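You operate a simulated robot arm through the tools that you are given. There is no shell and no other tool. Be economical: measure what you need, move in short steps, check, and stop when the job is done.

You run a simulated two-armed robot. Do the job below in one go: nothing can be reset, and whatever is moved stays where it is left.

TASK
Fetch the yellow end cap from the top of the work table and set it on top of the lotion pot. Take the net pole piece and leave it on the top of the work table. Put the measuring jug in the sink. Pick up the divider with one hand, pass it to the other hand and put it on the top of the mending bench. Any order will do. Set down upright: net pole piece, measuring jug.

It is judged by the outcome, as a careful person would: the job done as asked, and still so three seconds after it is handed in. It fails if anything else is knocked over, pushed out of place, dropped, spilled or broken. A push-on lid holds only when it is set on centred and level and pressed home; a screw cap is set on level and turned clockwise until tight.

THE ROBOT
Two 7-joint arms with two-finger parallel grippers on one trunk, on a base that drives. Base frame: it is fixed to the floor where the robot stands at the start and does not move with it; the origin is under the middle of the robot, x ahead of it, y to its left, z up; the surface under the hand at the start is at about z = 760. Lengths are in mm, angles in rad, forces in N, time in s.
The left shoulder is at the start at [50, 165, 1055], the right one opposite. With the tool pointing down near the work surface each hand reaches from about 240 to 700 mm from the robot's upright axis, wherever it stands, measured 20 degrees to its own side. Places, roughly: divider (5x31x15 cm) [1900, -600, 600]; end cap [500, 0, 750]; lotion pot (7x7x6 cm) [500, 100, 800]; measuring jug (14x8x19 cm) [-900, 300, 500]; net pole piece (4x4x17 cm) [1400, -1100, 900]; sink [-1000, -700, 800]; top of the mending bench [-1100, -4100, 800]; top of the work table [700, -100, 800]. Payload 3.91 kg a hand.
The TCP of each hand is the grasp point between the finger pads, 30 mm short of the fingertips. In the tool frame z runs along the fingers and y along their closing line. Largest opening 110 mm; finger width 20, thickness 10; the body of the gripper, 48 by 112 mm, starts 55 mm behind the TCP.
Orientation is told as [roll, pitch, yaw] about the base's x, y, z axes, in that order, counted from this pose: with the fingers straight down and closing along the base's y, the tool's x points along the base's -x, its y along +y and its z along -z.

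THE INTERFACE
- The arms move only by the tool jog_arm. It takes "left_deltas", "right_deltas" or both (then of equal length, played together; a hand with none holds still); each is a list of rows, each a list of 3 entries, a list of its own where there are three numbers: the shift along the base's x, y, z in cm, then the turn, a rotation vector about the base's x, y, z in rad, then the finger opening in cm, from 0 to 11. In form: [[[x, y, z], [ax, ay, az], claw], ...]. A call has 1 to 10 rows; each row shifts and turns the commanded pose from where the row before left it. Rows are played at 5 a second. More than 50 mm and 0.15 rad between two rows, or a gripper value outside its range, and nothing of the call is played. A pose out of reach is approached as far as the arm can. The call stops where the force on the tool passes 40 N (or 10 N more than at its start, if that is more) or the arm is blocked; 0.2 s more then pass. The fingers move at their own pace (about 45 mm/s each) and stop on an object; they squeeze with about 42 N. The grip force told is the motor's: it shows also when the fingers shut on nothing. Time passes only in rows, and 0.2 s behind the last, so rows that do not move let the fingers close. It gives the time, the measured TCP pose, the force on the tool (base axes), the opening and the grip force at its end, in the units of the frame above (readings bear some noise), with the torque about the TCP (base axes, N m) and any sound that the robot's microphone picked up.
- Cameras (640 x 400 px; columns grow to the right, rows downward): "scene" is now at [56.1, 78.9, 1215.4]; the picture's right is [0.94, -0.34, 0.00], its down [-0.23, -0.63, -0.74] and it looks along [0.25, 0.70, -0.67] (base axes); focal length 214 px, centre (320, 200). "left" rides on the left gripper at [72, -17, -103] in its tool frame; the picture's right is [0.23, 0.97, 0.00], its down [-0.76, 0.18, -0.62] and it looks along [-0.61, 0.14, 0.78] (tool axes); focal length 222 px, centre (320, 200). "right" rides on the right gripper at [72, 17, -103] in its tool frame; the picture's right is [-0.23, 0.97, 0.00], its down [-0.76, -0.18, -0.62] and it looks along [-0.61, -0.14, 0.78] (tool axes); focal length 222 px, centre (320, 200). There is no depth. A picture from a camera that has moved, and an enlarged one, comes with that camera's place and axes in the base frame and with its lens.
- grab_frame(camera): a new picture of that camera. No time passes.
- move_column(by): slides the trunk up (or, below 0, down) by that many mm; the arms and the scene camera ride with it, the base frame stays. It gives what a move gives, with no picture.
- steer(legs): drives the robot by 1 to 6 legs, each [ahead, left, turn to the left] in mm, mm and rad, along the robot's own axes; the way and the turn of a leg run together, so that a leg with both is an arc; at most 1500 mm and 3.142 rad a leg. The arms and the cameras ride along, it lands a little off, and it stops where it bumps. It gives what a move gives.
- head_to(pan, tilt): turns the head with the scene camera to pan (to the left, within 1.396 rad either way) and tilt (down, from -0.506 to 1.204), counted from straight ahead of the robot. It gives what a move gives.
- inspect(camera, box): a new picture of the part [left, top, right, bottom] of that camera's present view, enlarged. No time passes.
- finish_job(): hands the job in; it is judged then, once.

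Work in short steps. Places have to be worked out from the pictures, the camera data and where the tool is seen: move nearer, look again, correct. Check each grasp and each placing, and mend what went wrong. You have 165 turns and 118 pictures in all, those below and enlarged ones among them. Open the grippers and draw the arms clear of the work before you hand the job in, unless the task says otherwise.

The tools are called as name(argument=value, ...) on one line, values as JSON. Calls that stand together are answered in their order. jog_arm: Moves the arms, as the interface text tells. Its arguments: {"type":"object","properties":{"left_deltas":{"type":"array"},"right_deltas":{"type":"array"}},"required":[]} The other tools are called the same way: move_column (by) slides the trunk up or down; steer (legs) drives the base; head_to (pan, tilt) turns the head that bears the scene camera; grab_frame (camera) takes a picture; inspect (camera, box) takes an enlarged picture of a part of a camera's view; finish_job () hands the job in.

At the start:

```text
clock: 0.0
left_position: [467.6, 352.4, 1072.7]
left_tcp_rot: [-0.001, -0.001, 0.0]
left_force: [-0.6, 0.6, 0.5]
left_ft_torque: [0.0, -0.02, 0.01]
left_opening: 110.1
left_gripper_force: 0.1
right_position: [417.0, -10.5, 1023.8]
right_tcp_rot: [0.001, -0.002, -0.002]
right_force: [-0.3, -0.1, -0.1]
right_ft_torque: [0.0, -0.05, 0.0]
right_opening: 109.8
right_gripper_force: 0.1
trunk travel left (down, up): [-275.0, 228.0]
robot x, y, heading: [0.2, -0.5, 0.004]
head pan, tilt: [1.222, 0.731]
```

scene: 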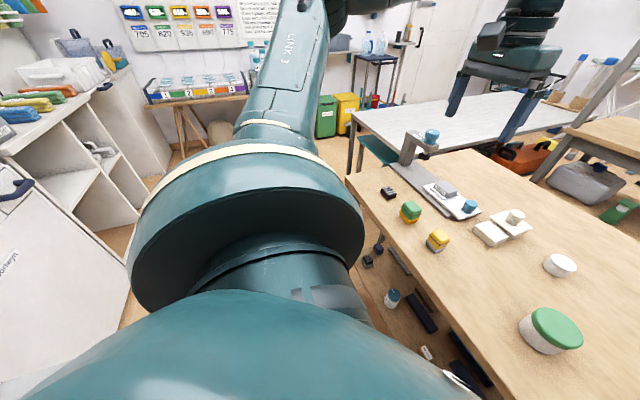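
right: 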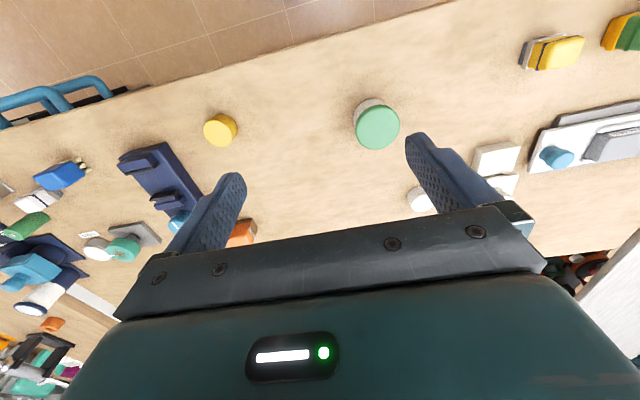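
left: 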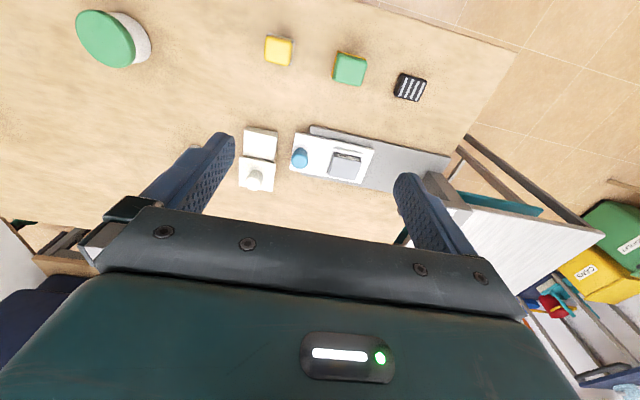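

I look over the work table first with the head turned ahead.

head_to(pan=0, tilt=0.75)

grab_frame(camera="scene")

inspect(camera="right", box=[180, 70, 460, 245])

```text
clock: 1.4
left_position: [468.9, 350.5, 1071.7]
left_tcp_rot: [-0.001, 0.002, 0.002]
left_force: [-1.2, 0.1, -0.9]
left_ft_torque: [0.02, 0.0, 0.0]
left_opening: 110.0
left_gripper_force: 0.0
right_position: [416.5, -10.5, 1023.3]
right_tcp_rot: [0.0, -0.001, 0.001]
right_force: [0.2, -0.4, 0.1]
right_ft_torque: [-0.01, -0.04, 0.02]
right_opening: 109.8
right_gripper_force: 0.1
trunk travel left (down, up): [-275.0, 228.0]
robot x, y, heading: [-1.3, 1.2, 0.003]
head pan, tilt: [0.0, 0.75]
```

```text
114 pictures are left
camera scene: at [110.4, 0.4, 1213.9], right [0.0, -1.0, 0.0], down [-0.68, 0.0, -0.73], along [0.73, 0.0, -0.68], focal length 214 px, centre (320, 200)
```

scene: 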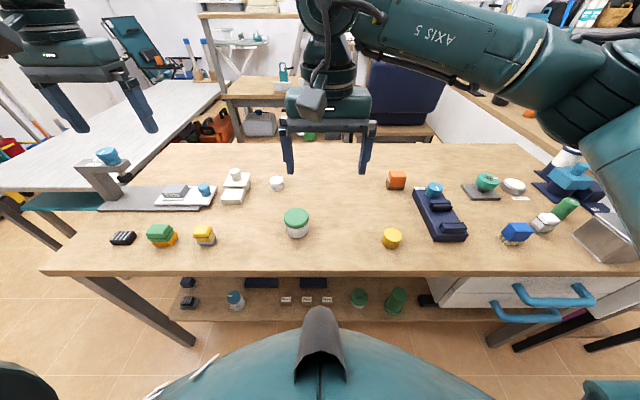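

```text
2.29 times, centred on (320, 158) of right
camera zoom: at [343.8, 6.8, 1125.8], right [0.23, 0.97, 0.0], down [0.76, -0.18, 0.62], along [0.61, -0.14, -0.78], focal length 508 px, centre (320, 297)
```

zoom: 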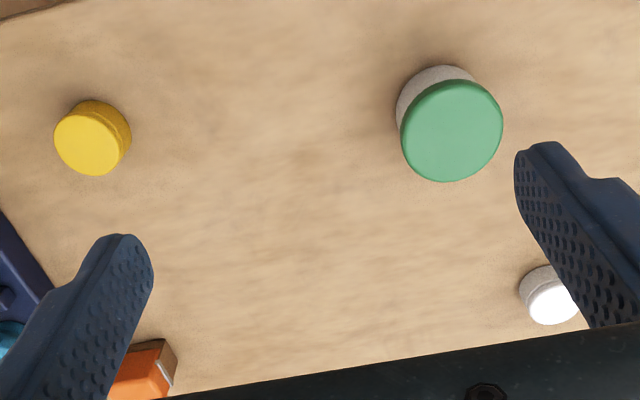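

The yellow cap is at about (441,-183), the pot at about (473,59). I bring the right hand above the cap and look again.

jog_arm(right_deltas=[[[1, -4.5, 0], [0, 0, 0], 11], [[1, -4.5, 0], [0, 0, 0], 11], [[0.5, -4.5, 0], [0, 0, 0], 11], [[0, -3.7, -2], [0, 0, 0], 11], [[0, 0, -4.9], [0, 0, 0], 11], [[0, 0, -4.9], [0, 0, 0], 11], [[0, 0, -3], [0, 0, 0], 11]])

grab_frame(camera="right")

grab_frame(camera="scene")

```text
clock: 3.0
left_position: [469.4, 352.3, 1071.3]
left_tcp_rot: [0.0, 0.0, 0.0]
left_force: [0.0, -0.4, 0.5]
left_ft_torque: [0.03, 0.02, -0.01]
left_opening: 110.2
left_gripper_force: 0.1
right_position: [445.9, -183.1, 874.8]
right_tcp_rot: [0.002, -0.002, 0.0]
right_force: [-0.3, 0.8, 0.6]
right_ft_torque: [-0.01, 0.0, 0.0]
right_opening: 109.8
right_gripper_force: 0.0
trunk travel left (down, up): [-275.0, 228.0]
robot x, y, heading: [0.6, 4.2, -0.006]
head pan, tilt: [0.0, 0.75]
```

```text
112 pictures are left
camera right: at [372.7, -166.0, 977.5], right [0.23, 0.97, 0.0], down [0.76, -0.18, 0.62], along [0.61, -0.14, -0.78], focal length 222 px, centre (320, 200)
```

right: 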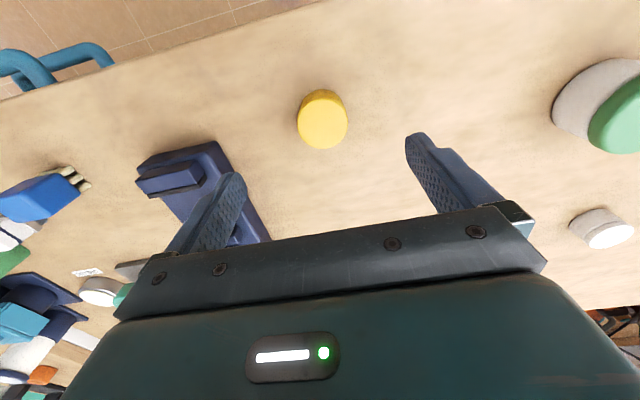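

```text
111 pictures are left
camera scene: at [110.4, 0.2, 1213.9], right [0.0, -1.0, 0.0], down [-0.68, 0.0, -0.73], along [0.73, 0.0, -0.68], focal length 214 px, centre (320, 200)
```

scene: 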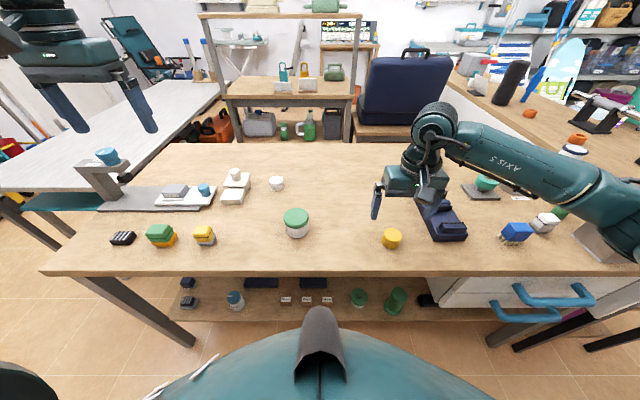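

The cap's top centres near (443,-180,785), clear of the navy thing. I close to 8 cm and lower to fingertips just above the table.

jog_arm(right_deltas=[[[-0.2, 0.3, -3], [0, 0, 0], 8], [[0, 0, -2], [0, 0, 0], 8], [[0, 0, -2], [0, 0, 0], 8], [[0, 0, -0.9], [0, 0, 0], 8], [[0, 0, 0], [0, 0, 0], 8]])

grab_frame(camera="right")

```text
clock: 4.2
left_position: [468.8, 351.8, 1072.6]
left_tcp_rot: [0.0, 0.002, 0.002]
left_force: [-0.8, -0.2, 0.0]
left_ft_torque: [0.02, -0.03, -0.01]
left_opening: 110.0
left_gripper_force: 0.0
right_position: [441.4, -179.3, 795.3]
right_tcp_rot: [0.001, 0.0, 0.0]
right_force: [-0.1, -0.2, 0.0]
right_ft_torque: [-0.01, -0.03, 0.02]
right_opening: 80.0
right_gripper_force: 0.1
trunk travel left (down, up): [-275.0, 228.0]
robot x, y, heading: [1.8, 3.3, 0.003]
head pan, tilt: [0.0, 0.75]
```

```text
110 pictures are left
camera right: at [368.2, -161.8, 898.4], right [0.23, 0.97, 0.0], down [0.76, -0.18, 0.62], along [0.61, -0.14, -0.78], focal length 222 px, centre (320, 200)
```

right: 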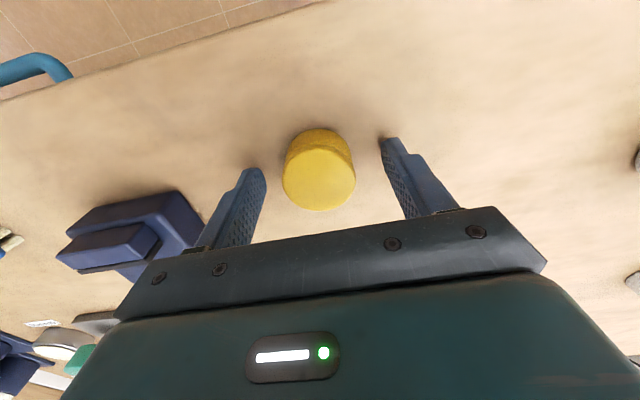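

Cap is centred between the fingers. Close and lift.

jog_arm(right_deltas=[[[0, 0, 0], [0, 0, 0], 3], [[0, 0, 0], [0, 0, 0], 3], [[0, 0, 0], [0, 0, 0], 3], [[0, 0, 2], [0, 0, 0], 3], [[0, 0, 4], [0, 0, 0], 3], [[0, 0, 4.5], [0, 0, 0], 3]])

grab_frame(camera="right")

```text
clock: 5.6
left_position: [468.5, 352.6, 1072.7]
left_tcp_rot: [-0.001, 0.0, 0.001]
left_force: [0.5, -0.7, -0.5]
left_ft_torque: [-0.04, 0.0, -0.01]
left_opening: 110.1
left_gripper_force: 0.1
right_position: [440.6, -179.4, 900.6]
right_tcp_rot: [-0.001, -0.001, -0.002]
right_force: [-0.5, 0.9, -0.1]
right_ft_torque: [-0.02, 0.01, -0.02]
right_opening: 42.3
right_gripper_force: 41.8
trunk travel left (down, up): [-275.0, 228.0]
robot x, y, heading: [-0.8, 1.9, -0.003]
head pan, tilt: [0.0, 0.75]
```

```text
109 pictures are left
camera right: at [368.1, -162.1, 1003.4], right [0.23, 0.97, 0.0], down [0.76, -0.18, 0.62], along [0.61, -0.14, -0.78], focal length 222 px, centre (320, 200)
```

right: 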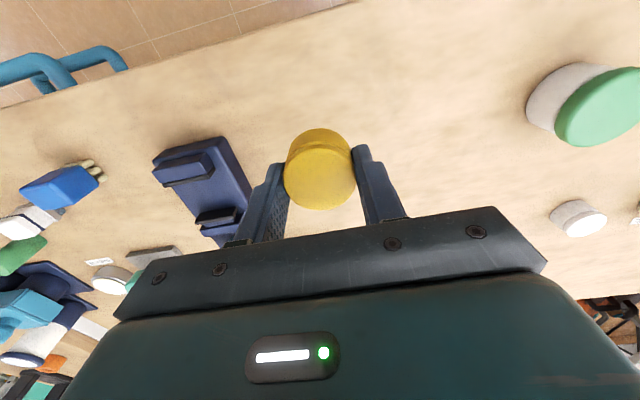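

Cap is held (42 mm). I carry it over the pot, at about (472,60), and look.

jog_arm(right_deltas=[[[0.6, 4.7, 0], [0, 0, 0], 3], [[0.6, 4.8, 0], [0, 0, 0], 3], [[0.6, 4.8, 0], [0, 0, 0], 3], [[0.6, 4.8, 0], [0, 0, 0], 3], [[0.7, 4.8, 0], [0, 0, 0], 3], [[0, 0, 0], [0, 0, 0], 3]])

grab_frame(camera="right")

inspect(camera="scene", box=[220, 130, 380, 260])

```text
clock: 7.0
left_position: [469.9, 351.4, 1072.5]
left_tcp_rot: [-0.001, 0.0, 0.0]
left_force: [0.1, -0.1, -0.6]
left_ft_torque: [-0.02, 0.01, -0.01]
left_opening: 110.1
left_gripper_force: 0.0
right_position: [470.9, 60.5, 901.5]
right_tcp_rot: [0.001, -0.001, -0.002]
right_force: [-0.1, -0.5, 0.2]
right_ft_torque: [0.03, -0.01, 0.01]
right_opening: 42.4
right_gripper_force: 41.9
trunk travel left (down, up): [-275.0, 228.0]
robot x, y, heading: [-1.0, -0.1, -0.0]
head pan, tilt: [0.0, 0.75]
```

```text
108 pictures are left
camera right: at [399.0, 77.1, 1003.7], right [0.23, 0.97, 0.0], down [0.76, -0.18, 0.62], along [0.61, -0.14, -0.78], focal length 222 px, centre (320, 200)
```

right: 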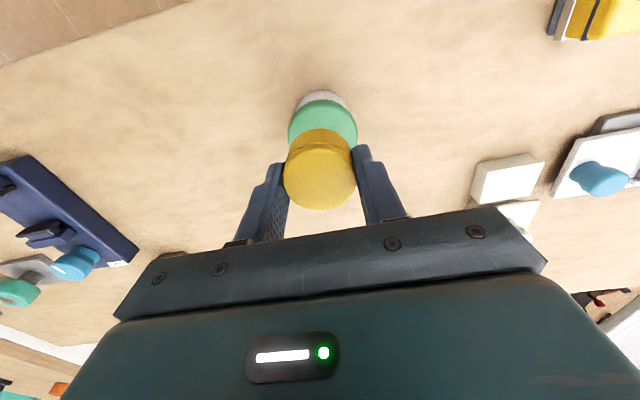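

```text
3.08 times, centred on (300, 195) of scene
camera zoom: at [110.4, 0.2, 1213.9], right [0.0, -1.0, 0.0], down [-0.68, 0.0, -0.73], along [0.73, 0.0, -0.68], focal length 660 px, centre (382, 215)
```

zoom: 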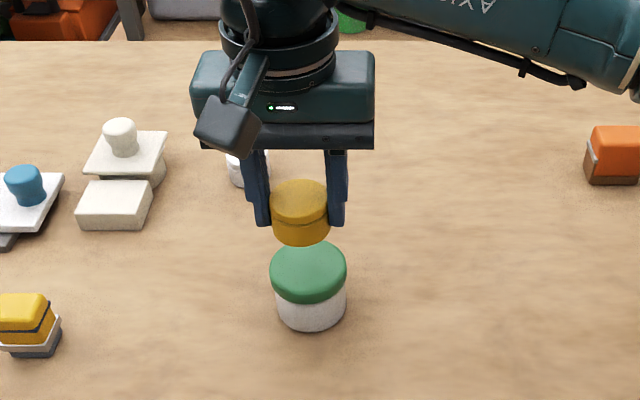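

Pot's lid centres near (469,61); cap over it within a few mm. Lower to just above contact.

jog_arm(right_deltas=[[[-0.2, 0, -2], [0, 0, 0], 3], [[0, 0, -1.5], [0, 0, 0], 3], [[0, 0, -0.6], [0, 0, 0], 3], [[0, 0, 0], [0, 0, 0], 3]])

inspect(camera="scene", box=[260, 150, 340, 250])

```text
clock: 8.0
left_position: [469.8, 352.5, 1071.7]
left_tcp_rot: [0.0, 0.0, 0.001]
left_force: [0.7, 0.0, -0.5]
left_ft_torque: [0.02, -0.03, -0.01]
left_opening: 110.0
left_gripper_force: 0.0
right_position: [469.6, 59.6, 859.6]
right_tcp_rot: [0.004, -0.002, -0.002]
right_force: [0.5, -1.4, 0.6]
right_ft_torque: [-0.03, -0.03, 0.01]
right_opening: 42.4
right_gripper_force: 41.9
trunk travel left (down, up): [-275.0, 228.0]
robot x, y, heading: [-0.8, -1.5, -0.001]
head pan, tilt: [0.0, 0.75]
```

```text
4.00 times, centred on (300, 200) of scene
camera zoom: at [110.4, 0.3, 1213.9], right [0.0, -1.0, 0.0], down [-0.68, 0.0, -0.73], along [0.73, 0.0, -0.68], focal length 858 px, centre (400, 200)
```

zoom: 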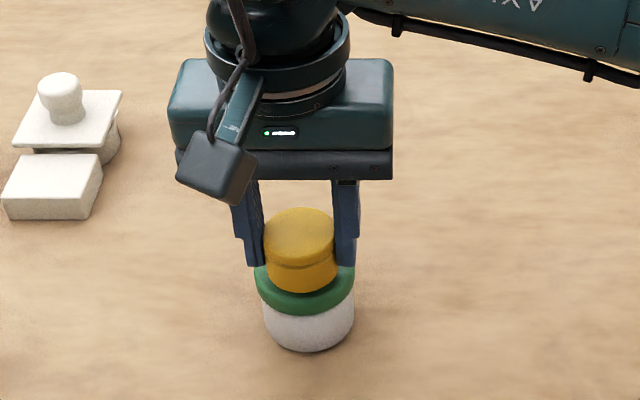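

Lateral alignment looks good. Lower in small steps to touch.

jog_arm(right_deltas=[[[0, 0, -0.2], [0, 0, 0], 3], [[0, 0, -0.2], [0, 0, 0], 3], [[0, 0, 0], [0, 0, 0], 3]])

inspect(camera="scene", box=[280, 190, 320, 240])

grab_frame(camera="right")

```text
clock: 8.8
left_position: [469.5, 353.2, 1072.6]
left_tcp_rot: [0.001, 0.0, -0.002]
left_force: [-0.3, 0.3, -0.3]
left_ft_torque: [-0.02, 0.0, 0.0]
left_opening: 109.8
left_gripper_force: 0.1
right_position: [468.2, 59.6, 855.0]
right_tcp_rot: [-0.002, -0.002, 0.001]
right_force: [-0.3, 0.5, -0.9]
right_ft_torque: [0.01, -0.01, 0.02]
right_opening: 42.5
right_gripper_force: 42.1
trunk travel left (down, up): [-275.0, 228.0]
robot x, y, heading: [1.9, -0.2, 0.002]
head pan, tilt: [0.0, 0.75]
```

```text
8.00 times, centred on (300, 215) of scene
camera zoom: at [110.4, 0.3, 1213.9], right [0.0, -1.0, 0.0], down [-0.68, 0.0, -0.73], along [0.73, 0.0, -0.68], focal length 1716 px, centre (480, 80)
```

zoom: 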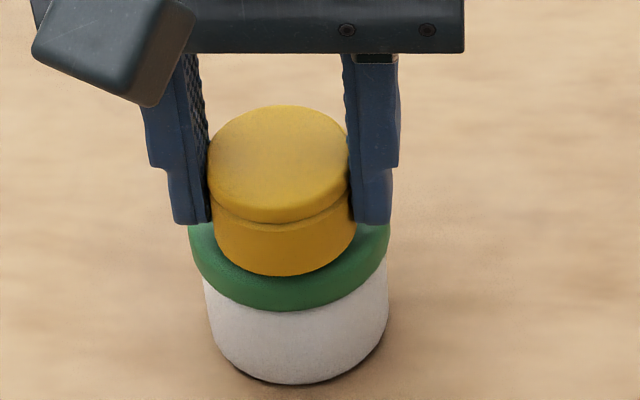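

```text
104 pictures are left
camera right: at [395.7, 76.7, 958.8], right [0.23, 0.97, 0.0], down [0.76, -0.18, 0.62], along [0.61, -0.14, -0.78], focal length 222 px, centre (320, 200)
```

right: 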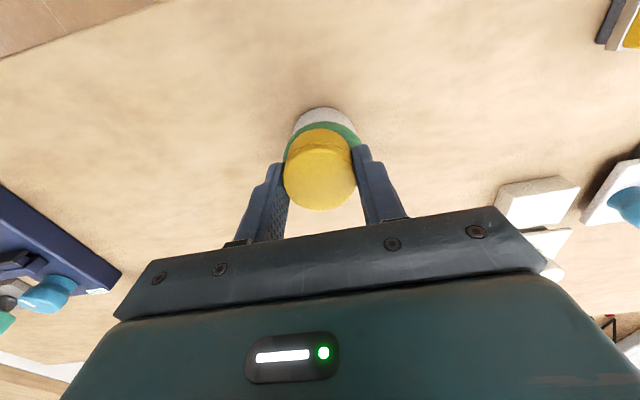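

Well centred; a hair to the left. Continue down until contact is felt.

jog_arm(right_deltas=[[[0.1, -0.15, -0.1], [0, 0, 0], 3], [[0, 0, -0.1], [0, 0, 0], 3], [[0, 0, 0], [0, 0, 0], 3]])

```text
clock: 9.6
left_position: [467.6, 352.6, 1071.9]
left_tcp_rot: [0.001, -0.001, 0.004]
left_force: [-0.1, -0.3, 1.0]
left_ft_torque: [0.0, 0.01, 0.01]
left_opening: 110.0
left_gripper_force: 0.1
right_position: [468.1, 58.3, 853.1]
right_tcp_rot: [0.001, 0.0, 0.0]
right_force: [-0.1, 0.2, -0.4]
right_ft_torque: [-0.02, 0.01, 0.01]
right_opening: 42.6
right_gripper_force: 42.0
trunk travel left (down, up): [-275.0, 228.0]
robot x, y, heading: [-0.6, 1.9, 0.004]
head pan, tilt: [0.0, 0.75]
```

No contact yet; continue down by 1 mm steps.

jog_arm(right_deltas=[[[0, 0, -0.1], [0, 0, 0], 3], [[0, 0, -0.1], [0, 0, 0], 3], [[0, 0, 0], [0, 0, 0], 3]])

```text
clock: 10.4
left_position: [468.8, 350.7, 1072.5]
left_tcp_rot: [0.0, 0.0, 0.002]
left_force: [-0.5, -0.3, -0.1]
left_ft_torque: [0.02, 0.03, 0.0]
left_opening: 109.9
left_gripper_force: 0.1
right_position: [469.0, 58.1, 852.1]
right_tcp_rot: [0.002, -0.002, 0.0]
right_force: [0.0, 0.0, 0.1]
right_ft_torque: [-0.02, -0.02, -0.01]
right_opening: 42.5
right_gripper_force: 41.5
trunk travel left (down, up): [-275.0, 228.0]
robot x, y, heading: [0.5, -0.8, -0.002]
head pan, tilt: [0.0, 0.75]
```

Still free. Two more millimetres.

jog_arm(right_deltas=[[[0, 0, -0.1], [0, 0, 0], 3], [[0, 0, -0.1], [0, 0, 0], 3], [[0, 0, 0], [0, 0, 0], 3]])

inspect(camera="scene", box=[280, 190, 320, 240])

```text
clock: 11.2
left_position: [467.7, 351.9, 1073.0]
left_tcp_rot: [0.002, -0.002, 0.0]
left_force: [0.2, 0.1, -0.8]
left_ft_torque: [-0.01, -0.01, -0.01]
left_opening: 109.8
left_gripper_force: 0.1
right_position: [470.4, 57.5, 851.9]
right_tcp_rot: [0.003, -0.001, -0.001]
right_force: [-0.3, -1.9, 11.2]
right_ft_torque: [-0.16, 0.07, 0.02]
right_opening: 42.6
right_gripper_force: 42.4
trunk travel left (down, up): [-275.0, 228.0]
robot x, y, heading: [1.2, 1.2, -0.002]
head pan, tilt: [0.0, 0.75]
```

```text
8.00 times, centred on (300, 215) of scene
camera zoom: at [109.6, 0.0, 1214.1], right [0.0, -1.0, 0.0], down [-0.68, 0.0, -0.73], along [0.73, 0.0, -0.68], focal length 1716 px, centre (480, 80)
```

zoom: 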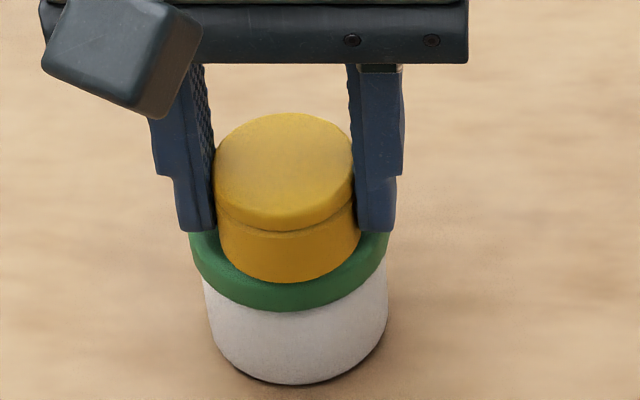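

Contact at 11 N, well centred. Release gently and rise.

jog_arm(right_deltas=[[[0, 0, 0.1], [0, 0, 0], 5.5], [[0, 0, 0], [0, 0, 0], 7], [[0, 0, 0], [0, 0, 0], 8], [[0, 0, 2], [0, 0, 0], 8], [[0, 0, 4], [0, 0, 0], 8], [[0, 0, 4.5], [0, 0, 0], 8]])

inspect(camera="scene", box=[260, 150, 340, 250])

head_to(pan=-0.7, tilt=0.45)

grab_frame(camera="scene")

```text
clock: 12.6
left_position: [468.4, 351.5, 1072.4]
left_tcp_rot: [0.0, 0.0, 0.002]
left_force: [0.1, -0.3, -0.2]
left_ft_torque: [0.01, -0.01, 0.0]
left_opening: 110.0
left_gripper_force: 0.1
right_position: [468.4, 57.3, 954.2]
right_tcp_rot: [0.0, 0.0, -0.001]
right_force: [0.3, -0.1, -0.7]
right_ft_torque: [-0.01, 0.0, -0.03]
right_opening: 79.9
right_gripper_force: 0.0
trunk travel left (down, up): [-275.0, 228.0]
robot x, y, heading: [0.9, 1.4, -0.0]
head pan, tilt: [0.0, 0.75]
```

```text
4.00 times, centred on (300, 200) of scene
camera zoom: at [110.1, 0.4, 1213.9], right [0.0, -1.0, 0.0], down [-0.68, 0.0, -0.73], along [0.73, 0.0, -0.68], focal length 858 px, centre (400, 200)
```

zoom: 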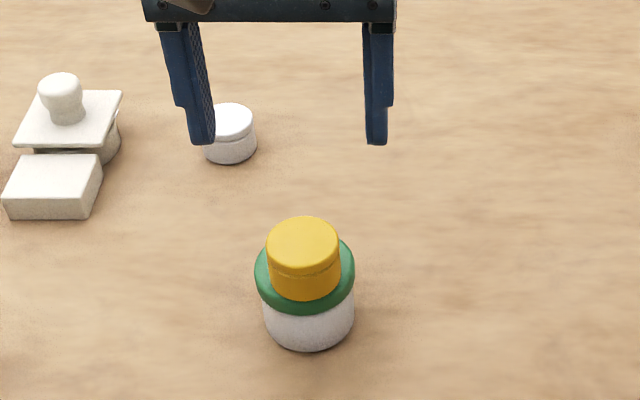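

```text
clock: 13.7
left_position: [467.8, 352.2, 1072.8]
left_tcp_rot: [-0.002, -0.003, -0.001]
left_force: [0.7, -0.1, 0.0]
left_ft_torque: [0.02, -0.02, 0.0]
left_opening: 109.9
left_gripper_force: 0.1
right_position: [468.0, 57.6, 955.3]
right_tcp_rot: [0.0, 0.001, 0.0]
right_force: [-0.6, 0.7, 0.2]
right_ft_torque: [0.02, -0.01, 0.0]
right_opening: 79.8
right_gripper_force: 0.1
trunk travel left (down, up): [-275.0, 228.0]
robot x, y, heading: [-2.9, -1.3, -0.003]
head pan, tilt: [-0.7, 0.45]
```

```text
101 pictures are left
camera scene: at [97.8, -58.8, 1240.3], right [-0.64, -0.77, 0.0], down [-0.33, 0.28, -0.9], along [0.69, -0.58, -0.44], focal length 214 px, centre (320, 200)
```

scene: 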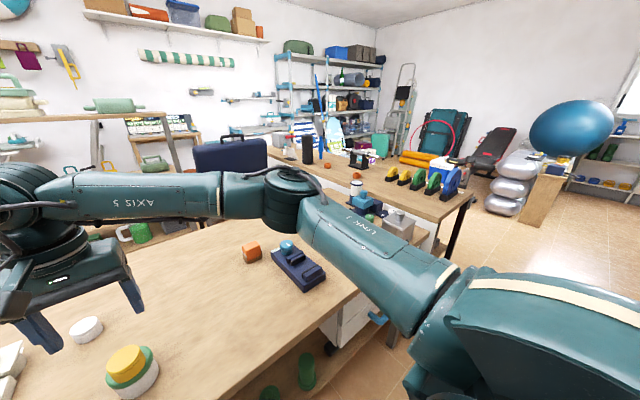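

Cap sits well. Now I look at the far table for the net pole piece and beyond for the divider.

inspect(camera="scene", box=[190, 90, 480, 270])

inspect(camera="scene", box=[0, 60, 220, 260])

```text
2.21 times, centred on (335, 180) of scene
camera zoom: at [97.8, -58.8, 1240.3], right [-0.64, -0.77, 0.0], down [-0.33, 0.28, -0.9], along [0.69, -0.58, -0.44], focal length 473 px, centre (287, 244)
```

zoom: 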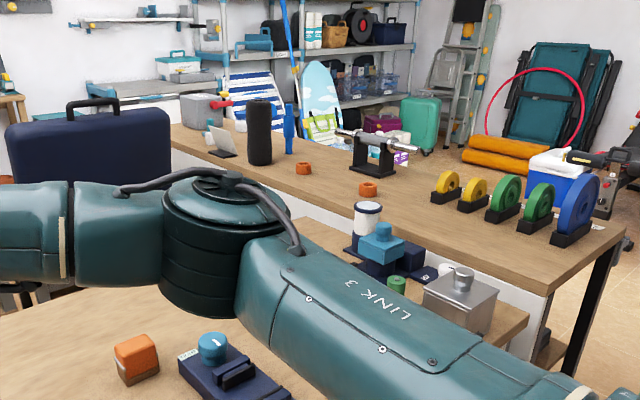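

```text
2.00 times, centred on (110, 160) of scene
camera zoom: at [97.8, -58.8, 1240.3], right [-0.64, -0.77, 0.0], down [-0.33, 0.28, -0.9], along [0.69, -0.58, -0.44], focal length 429 px, centre (740, 280)
```

zoom: 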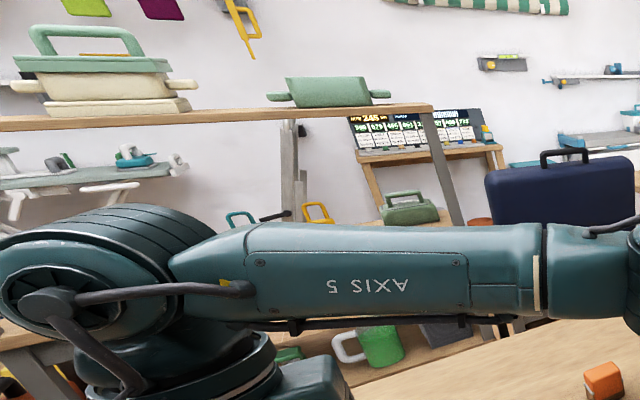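

The blue post next to the black cylinder looks like the pole piece (around (1390,-1150)). I draw the arms in for driving and a clearer view.

jog_arm(left_deltas=[[[-2, -2, 0], [0, 0, 0], 8], [[-4, -2, 0], [0, 0, 0], 8], [[-4, -2, -1], [0, 0, 0], 8], [[-4, -2, -2], [0, 0, 0], 8], [[-3, -2, -2], [0, 0, 0], 8], [[0, 0, 0], [0, 0, 0], 8]], right_deltas=[[[-2, -4.5, 0.5], [0, 0, 0], 8], [[-2, -4.5, 1], [0, 0, 0], 8], [[-2.5, -4, 1], [0, 0, 0], 8], [[-3, -4, 1], [0, 0, 0], 8], [[-3, -4, 1], [0, 0, 0], 8], [[-3, -4, 0], [0, 0, 0], 8]])

head_to(pan=-0.35, tilt=0.35)

grab_frame(camera="scene")

```text
refused: row 2 steps farther than a row can; nothing moved
```

```text
clock: 14.5
left_position: [468.0, 351.4, 1072.2]
left_tcp_rot: [0.001, 0.001, -0.001]
left_force: [-0.7, -0.7, 0.3]
left_ft_torque: [0.03, 0.0, 0.01]
left_opening: 110.1
left_gripper_force: 0.1
right_position: [468.2, 57.9, 953.0]
right_tcp_rot: [0.002, -0.002, 0.0]
right_force: [0.7, 0.0, -0.1]
right_ft_torque: [0.01, 0.0, -0.02]
right_opening: 80.1
right_gripper_force: 0.0
trunk travel left (down, up): [-275.0, 228.0]
robot x, y, heading: [-2.3, -0.2, -0.003]
head pan, tilt: [-0.351, 0.351]
```

```text
98 pictures are left
camera scene: at [114.9, -31.8, 1249.5], right [-0.34, -0.94, 0.0], down [-0.32, 0.12, -0.94], along [0.88, -0.32, -0.34], focal length 214 px, centre (320, 200)
```

scene: 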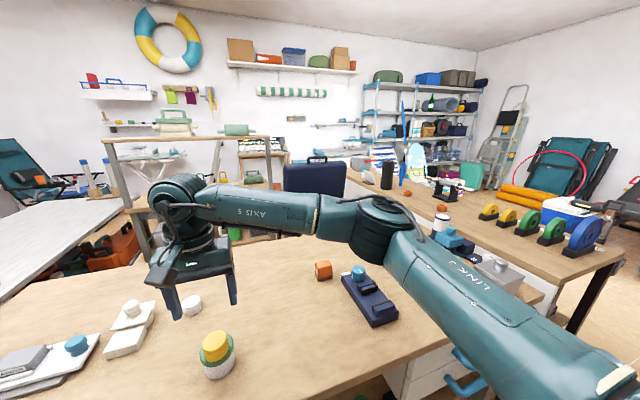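

A row was too long; redo with shorter rows.

jog_arm(left_deltas=[[[-2, -2, 0], [0, 0, 0], 8], [[-4, -2, 0], [0, 0, 0], 8], [[-4, -2, -1], [0, 0, 0], 8], [[-4, -2, -1], [0, 0, 0], 8], [[-3, -2, -2], [0, 0, 0], 8], [[0, 0, 0], [0, 0, 0], 8]], right_deltas=[[[-2, -4, 0.5], [0, 0, 0], 8], [[-2, -4, 1], [0, 0, 0], 8], [[-2.5, -4, 1], [0, 0, 0], 8], [[-2.5, -4, 1], [0, 0, 0], 8], [[-2.5, -4, 1], [0, 0, 0], 8], [[-3, -3.5, 0], [0, 0, 0], 8]])

grab_frame(camera="scene")

```text
clock: 15.9
left_position: [300.0, 251.3, 1033.1]
left_tcp_rot: [-0.001, 0.0, 0.002]
left_force: [0.0, -0.8, -0.2]
left_ft_torque: [-0.02, -0.02, 0.0]
left_opening: 80.0
left_gripper_force: 0.1
right_position: [324.2, -174.3, 1002.9]
right_tcp_rot: [0.001, -0.002, 0.002]
right_force: [0.3, 0.2, 0.9]
right_ft_torque: [0.01, 0.02, -0.02]
right_opening: 79.9
right_gripper_force: 0.2
trunk travel left (down, up): [-275.0, 228.0]
robot x, y, heading: [-2.6, 3.7, 0.003]
head pan, tilt: [-0.351, 0.351]
```

```text
97 pictures are left
camera scene: at [114.7, -32.0, 1249.6], right [-0.34, -0.94, 0.0], down [-0.32, 0.12, -0.94], along [0.88, -0.32, -0.34], focal length 214 px, centre (320, 200)
```

scene: 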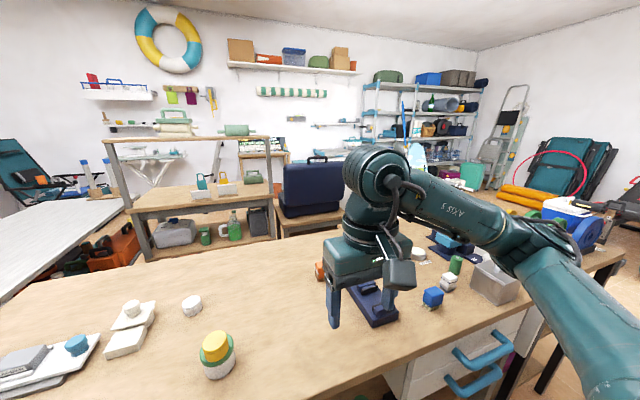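

I zoom on the suitcase/bench area where the divider should be.

inspect(camera="scene", box=[90, 120, 370, 295])

head_to(pan=-1.2, tilt=0.35)

grab_frame(camera="scene")

head_to(pan=0.6, tilt=0.35)

grab_frame(camera="scene")

```text
2.29 times, centred on (230, 208) of scene
camera zoom: at [114.7, -32.0, 1249.6], right [-0.34, -0.94, 0.0], down [-0.32, 0.12, -0.94], along [0.88, -0.32, -0.34], focal length 490 px, centre (526, 183)
```

zoom: 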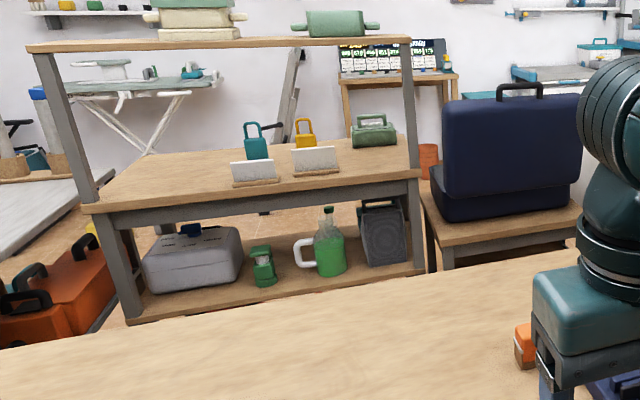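

```text
clock: 17.1
left_position: [299.1, 253.5, 1032.8]
left_tcp_rot: [0.001, 0.001, 0.0]
left_force: [0.5, 0.1, 0.3]
left_ft_torque: [-0.04, 0.0, -0.01]
left_opening: 79.9
left_gripper_force: 0.0
right_position: [325.7, -175.2, 1001.9]
right_tcp_rot: [0.003, -0.001, 0.0]
right_force: [-0.7, 0.3, 0.0]
right_ft_torque: [0.0, 0.01, -0.01]
right_opening: 79.9
right_gripper_force: 0.1
trunk travel left (down, up): [-275.0, 228.0]
robot x, y, heading: [-1.5, 0.1, 0.004]
head pan, tilt: [-1.201, 0.351]
```

```text
95 pictures are left
camera scene: at [61.2, -86.5, 1249.5], right [-0.93, -0.36, 0.0], down [-0.12, 0.32, -0.94], along [0.34, -0.88, -0.34], focal length 214 px, centre (320, 200)
```

scene: 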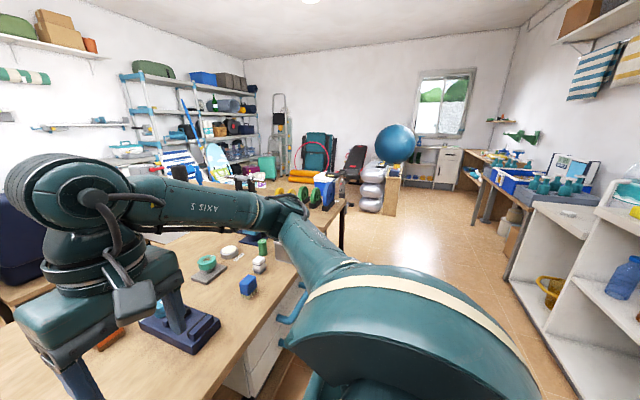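

```text
clock: 18.9
left_position: [299.2, 252.4, 1031.7]
left_tcp_rot: [0.0, -0.003, -0.001]
left_force: [0.5, -0.9, -0.4]
left_ft_torque: [0.01, 0.01, -0.02]
left_opening: 79.8
left_gripper_force: 0.1
right_position: [325.0, -174.8, 1002.3]
right_tcp_rot: [0.002, -0.001, 0.001]
right_force: [-0.3, -0.4, 0.5]
right_ft_torque: [0.01, 0.02, 0.04]
right_opening: 79.7
right_gripper_force: 0.1
trunk travel left (down, up): [-275.0, 228.0]
robot x, y, heading: [-4.5, 4.0, -0.002]
head pan, tilt: [0.6, 0.351]
```

```text
94 pictures are left
camera scene: at [104.4, 52.9, 1249.5], right [0.56, -0.83, 0.0], down [-0.28, -0.19, -0.94], along [0.78, 0.53, -0.34], focal length 214 px, centre (320, 200)
```

scene: 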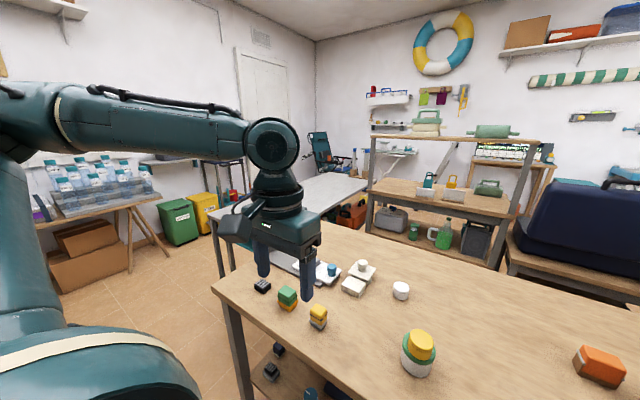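

The divider probably lies in the open navy case; pole on the far bench, reachable from its far side. First I do the jug and sink, which are behind me: back off slightly and turn around.

steer(legs=[[-120, 0, 0], [0, 0, 1.57], [0, 0, 1.2]])

head_to(pan=0, tilt=0.5)

grab_frame(camera="scene")

```text
clock: 26.8
left_position: [-495.8, -110.6, 1032.6]
left_tcp_rot: [0.0, 0.001, 2.726]
left_force: [-0.4, -0.1, -0.4]
left_ft_torque: [0.0, -0.01, -0.01]
left_opening: 80.3
left_gripper_force: 0.1
right_position: [-346.7, 291.4, 1003.1]
right_tcp_rot: [-0.001, -0.003, 2.726]
right_force: [0.0, 0.0, -0.5]
right_ft_torque: [-0.03, -0.03, -0.02]
right_opening: 80.2
right_gripper_force: 0.2
trunk travel left (down, up): [-275.0, 228.0]
robot x, y, heading: [-122.6, -2.4, 2.728]
head pan, tilt: [0.6, 0.351]
```

```text
clock: 27.8
left_position: [-496.4, -110.6, 1032.3]
left_tcp_rot: [0.001, 0.002, 2.727]
left_force: [0.5, 0.0, 0.5]
left_ft_torque: [-0.04, 0.0, 0.0]
left_opening: 79.9
left_gripper_force: 0.1
right_position: [-347.0, 290.7, 1002.3]
right_tcp_rot: [0.002, -0.002, 2.725]
right_force: [0.2, 0.4, -0.6]
right_ft_torque: [-0.01, 0.03, 0.0]
right_opening: 79.6
right_gripper_force: 0.0
trunk travel left (down, up): [-275.0, 228.0]
robot x, y, heading: [-120.7, 2.3, 2.725]
head pan, tilt: [0.0, 0.499]
```

```text
93 pictures are left
camera scene: at [-232.4, 48.9, 1235.9], right [0.4, 0.92, 0.0], down [0.44, -0.19, -0.88], along [-0.8, 0.35, -0.48], focal length 214 px, centre (320, 200)
```

scene: 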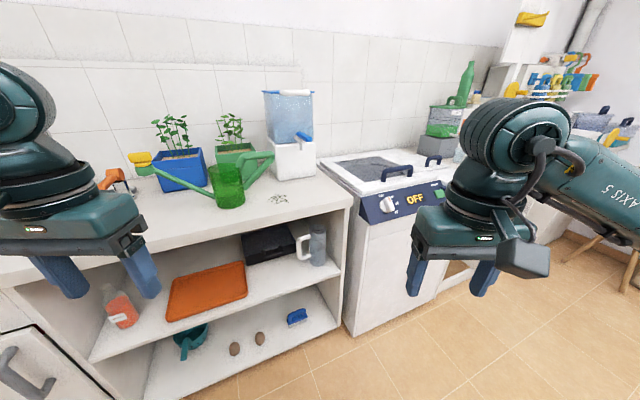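

The jug with handle stands on the upper shelf under the counter at right. Zoom.

inspect(camera="scene", box=[230, 190, 390, 300])

head_to(pan=0.9, tilt=0.5)

grab_frame(camera="scene")

```text
3.64 times, centred on (310, 245) of scene
camera zoom: at [-232.4, 48.9, 1235.9], right [0.4, 0.92, 0.0], down [0.44, -0.19, -0.88], along [-0.8, 0.35, -0.48], focal length 780 px, centre (356, 36)
```

zoom: 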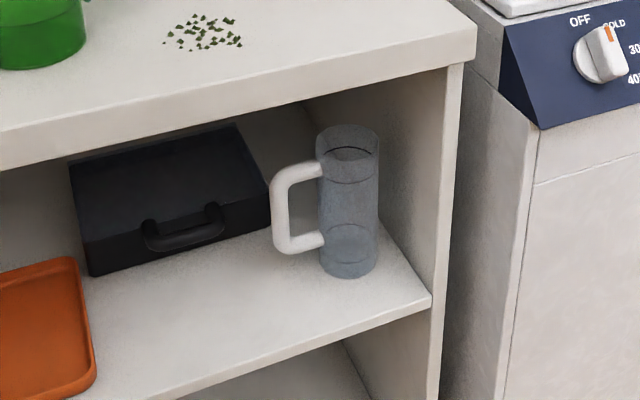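

```text
clock: 29.0
left_position: [-496.1, -111.1, 1033.3]
left_tcp_rot: [0.0, 0.0, 2.724]
left_force: [0.8, 0.7, -0.6]
left_ft_torque: [-0.02, 0.01, -0.01]
left_opening: 80.0
left_gripper_force: 0.0
right_position: [-347.4, 290.9, 1002.3]
right_tcp_rot: [0.001, -0.002, 2.725]
right_force: [0.1, 0.7, -0.2]
right_ft_torque: [0.0, -0.01, -0.02]
right_opening: 80.1
right_gripper_force: 0.1
trunk travel left (down, up): [-275.0, 228.0]
robot x, y, heading: [-120.2, -0.8, 2.73]
head pan, tilt: [0.901, 0.499]
```

```text
91 pictures are left
camera scene: at [-229.7, -30.1, 1235.9], right [-0.47, 0.89, 0.0], down [0.42, 0.22, -0.88], along [-0.78, -0.41, -0.48], focal length 214 px, centre (320, 200)
```

scene: 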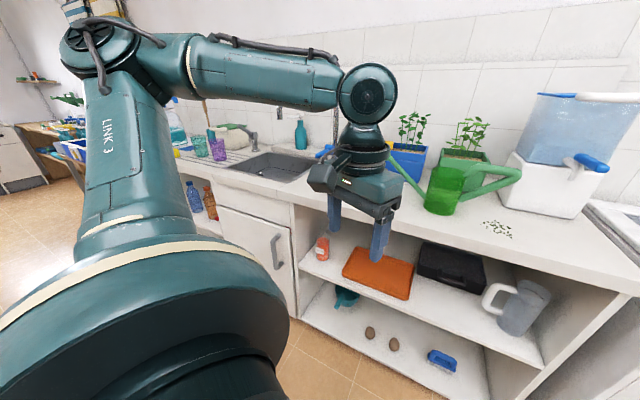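

The sink is to the left along the counter. I square up to the counter in front of the jug, keeping distance, and lower the trunk for a look under the counter.

steer(legs=[[0, 0, 0.414], [100, -190, 0]])

move_column(by=-250)

head_to(pan=0, tilt=0.4)

grab_frame(camera="scene")

grab_frame(camera="right")

```text
clock: 32.5
left_position: [-520.3, -66.9, 1033.1]
left_tcp_rot: [-0.002, 0.0, -3.138]
left_force: [-0.1, -0.3, -0.2]
left_ft_torque: [-0.01, 0.02, 0.01]
left_opening: 80.2
left_gripper_force: 0.1
right_position: [-546.6, 360.2, 1001.6]
right_tcp_rot: [0.002, -0.003, -3.137]
right_force: [1.0, 0.3, -0.2]
right_ft_torque: [0.0, -0.01, 0.02]
right_opening: 79.8
right_gripper_force: 0.1
trunk travel left (down, up): [-275.0, 228.0]
robot x, y, heading: [-221.9, 184.4, -3.14]
head pan, tilt: [0.901, 0.499]
```

```text
clock: 35.1
left_position: [-519.7, -66.7, 782.9]
left_tcp_rot: [0.0, 0.001, -3.136]
left_force: [0.5, -0.6, -0.2]
left_ft_torque: [0.0, 0.0, -0.01]
left_opening: 80.0
left_gripper_force: 0.0
right_position: [-547.0, 361.3, 752.5]
right_tcp_rot: [0.002, -0.003, -3.138]
right_force: [-0.2, 0.7, -0.3]
right_ft_torque: [0.01, -0.03, 0.02]
right_opening: 79.9
right_gripper_force: 0.2
trunk travel left (down, up): [-25.0, 478.0]
robot x, y, heading: [-222.6, 184.7, -3.137]
head pan, tilt: [0.901, 0.499]
```

```text
clock: 36.3
left_position: [-520.0, -65.9, 783.3]
left_tcp_rot: [-0.002, -0.001, -3.135]
left_force: [0.4, 0.3, -0.2]
left_ft_torque: [0.01, 0.01, 0.0]
left_opening: 80.0
left_gripper_force: 0.1
right_position: [-547.2, 359.8, 752.8]
right_tcp_rot: [0.001, -0.001, -3.139]
right_force: [0.2, -0.1, 0.1]
right_ft_torque: [-0.01, 0.03, 0.01]
right_opening: 80.2
right_gripper_force: 0.0
trunk travel left (down, up): [-25.0, 478.0]
robot x, y, heading: [-223.5, 187.2, -3.137]
head pan, tilt: [0.0, 0.4]
```

```text
90 pictures are left
camera scene: at [-345.0, 186.8, 995.0], right [0.0, 1.0, 0.0], down [0.39, 0.0, -0.92], along [-0.92, 0.0, -0.39], focal length 214 px, centre (320, 200)
```

scene: 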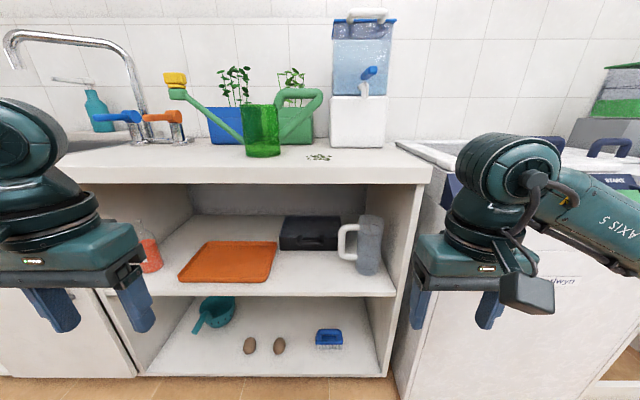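

```text
89 pictures are left
camera right: at [-474.8, 344.0, 854.9], right [-0.22, -0.97, 0.0], down [-0.76, 0.18, 0.62], along [-0.61, 0.14, -0.78], focal length 222 px, centre (320, 200)
```

right: 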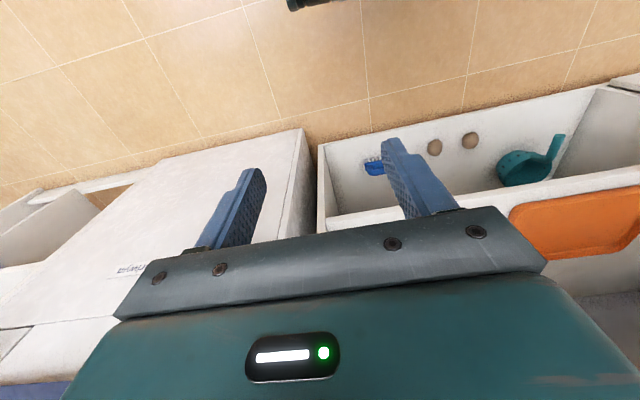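

Jug centre about (-932,352), base z≈490, handle bar at y≈262; the wall is close on the body's right side, so I take it by the handle with the hand pitched about 40° below horizontal. Drive nearer first.

steer(legs=[[110, 80, 0]])

jog_arm(right_deltas=[[[1, 0, 0], [0, 0.145, 0], 8], [[0, 0, 0], [0, 0.145, 0], 8], [[0, 0, 0], [0, 0.145, 0], 8], [[0, 0, 0], [0, 0.145, 0], 8], [[0, 0, 0], [0, 0.145, 0], 8], [[0, 0, 0], [0, 0.145, 0], 8]])

grab_frame(camera="right")

grab_frame(camera="scene")

```text
clock: 37.7
left_position: [-628.0, -148.8, 782.8]
left_tcp_rot: [0.002, 0.001, -3.137]
left_force: [-0.3, 0.2, -0.3]
left_ft_torque: [0.07, 0.0, -0.02]
left_opening: 79.9
left_gripper_force: 0.0
right_position: [-655.5, 278.9, 752.4]
right_tcp_rot: [0.001, -0.003, -3.137]
right_force: [-0.5, 0.0, 0.1]
right_ft_torque: [0.02, -0.02, 0.0]
right_opening: 79.9
right_gripper_force: 0.0
trunk travel left (down, up): [-25.0, 478.0]
robot x, y, heading: [-333.1, 106.3, -3.141]
head pan, tilt: [0.0, 0.4]
```

```text
clock: 39.1
left_position: [-628.3, -147.5, 781.9]
left_tcp_rot: [0.001, 0.0, -3.136]
left_force: [0.0, -0.3, 0.2]
left_ft_torque: [0.03, 0.0, 0.02]
left_opening: 79.8
left_gripper_force: 0.1
right_position: [-709.3, 255.5, 793.1]
right_tcp_rot: [-0.005, -0.872, -3.136]
right_force: [-0.5, 0.2, 0.2]
right_ft_torque: [-0.01, -0.02, -0.03]
right_opening: 80.1
right_gripper_force: 0.1
right hand out of reach, approached as far as the arm can: row 4, 5, 6
trunk travel left (down, up): [-25.0, 478.0]
robot x, y, heading: [-327.5, 107.3, -3.135]
head pan, tilt: [0.0, 0.4]
```

```text
88 pictures are left
camera right: at [-583.4, 238.7, 803.3], right [-0.14, -0.97, 0.17], down [-0.01, 0.18, 0.98], along [-0.99, 0.14, -0.04], focal length 222 px, centre (320, 200)
```

right: 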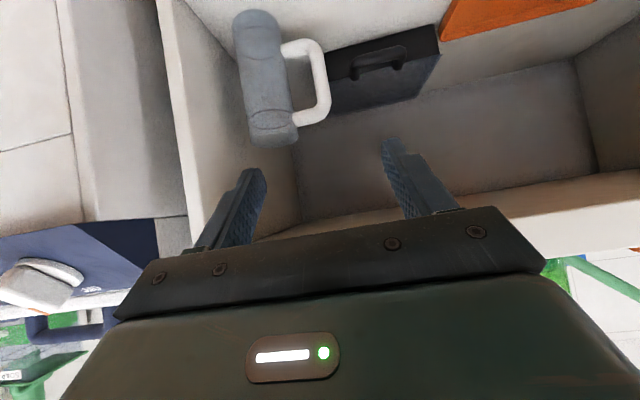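

```text
87 pictures are left
camera scene: at [-453.9, 105.6, 995.0], right [0.0, 1.0, 0.0], down [0.39, 0.0, -0.92], along [-0.92, 0.0, -0.39], focal length 214 px, centre (320, 200)
```

scene: 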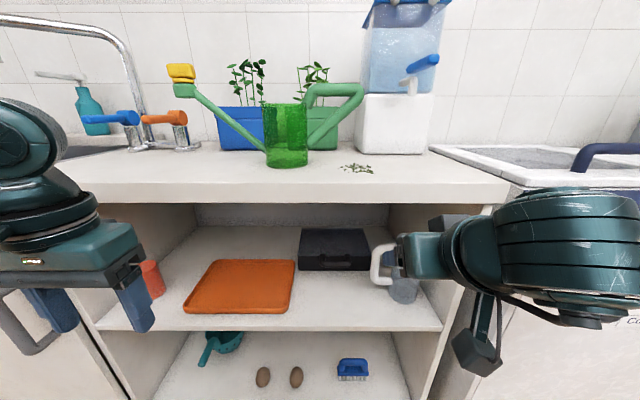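

Hand partly out of reach while turning; the jug handle bar is near (-930,256,597). Test the commanded pose with a small forward step.

jog_arm(right_deltas=[[[-4, 0, -2], [0, 0, 0], 8], [[0, 0, 0], [0, 0, 0], 8]])

```text
clock: 39.7
left_position: [-627.4, -148.3, 782.6]
left_tcp_rot: [-0.001, 0.001, -3.135]
left_force: [-0.6, -0.1, -0.2]
left_ft_torque: [0.02, 0.01, -0.03]
left_opening: 79.5
left_gripper_force: 0.0
right_position: [-749.0, 254.9, 771.0]
right_tcp_rot: [-0.004, -0.871, -3.137]
right_force: [-0.2, -0.6, 0.1]
right_ft_torque: [-0.02, -0.02, -0.04]
right_opening: 80.1
right_gripper_force: 0.0
trunk travel left (down, up): [-25.0, 478.0]
robot x, y, heading: [-329.2, 104.2, -3.143]
head pan, tilt: [0.0, 0.4]
```

It continues from the measured pose. Advance along the approach line to about 150 mm short of the handle.

jog_arm(right_deltas=[[[-2, 0, -3.9], [0, 0, 0], 8], [[-2.4, 0, -3.9], [0, 0, 0], 8], [[-2.2, 0.1, 0], [0, 0, 0], 8], [[0, 0, 0], [0, 0, 0], 8]])

grab_frame(camera="right")

grab_frame(camera="scene")

```text
clock: 40.7
left_position: [-627.5, -148.8, 783.5]
left_tcp_rot: [0.001, 0.001, -3.137]
left_force: [-0.2, 0.2, 0.5]
left_ft_torque: [0.01, 0.0, -0.01]
left_opening: 80.1
left_gripper_force: 0.0
right_position: [-813.9, 254.6, 696.9]
right_tcp_rot: [-0.004, -0.87, -3.134]
right_force: [-0.6, -0.1, 1.1]
right_ft_torque: [0.02, -0.01, -0.01]
right_opening: 79.8
right_gripper_force: 0.1
trunk travel left (down, up): [-25.0, 478.0]
robot x, y, heading: [-331.7, 104.1, -3.136]
head pan, tilt: [0.0, 0.4]
```

```text
86 pictures are left
camera right: at [-688.7, 239.0, 706.6], right [-0.14, -0.97, 0.17], down [-0.01, 0.18, 0.98], along [-0.99, 0.14, -0.04], focal length 222 px, centre (320, 200)
```

right: 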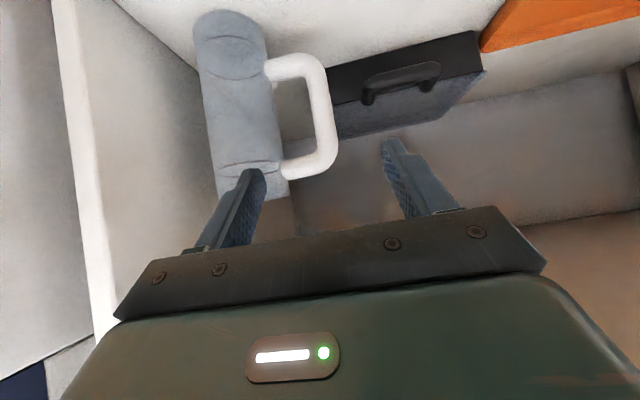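

```text
85 pictures are left
camera scene: at [-453.9, 105.6, 995.0], right [0.0, 1.0, 0.0], down [0.39, 0.0, -0.92], along [-0.92, 0.0, -0.39], focal length 214 px, centre (320, 200)
```

scene: 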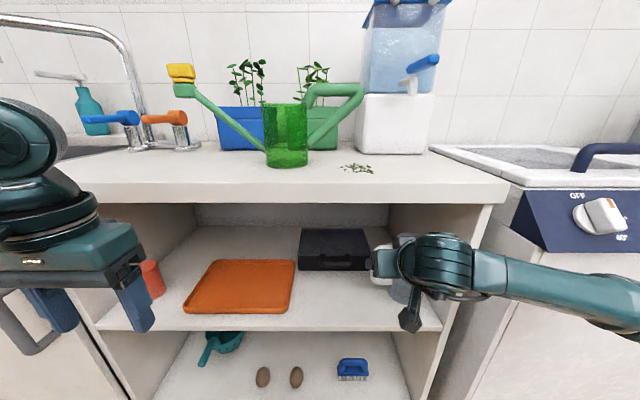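

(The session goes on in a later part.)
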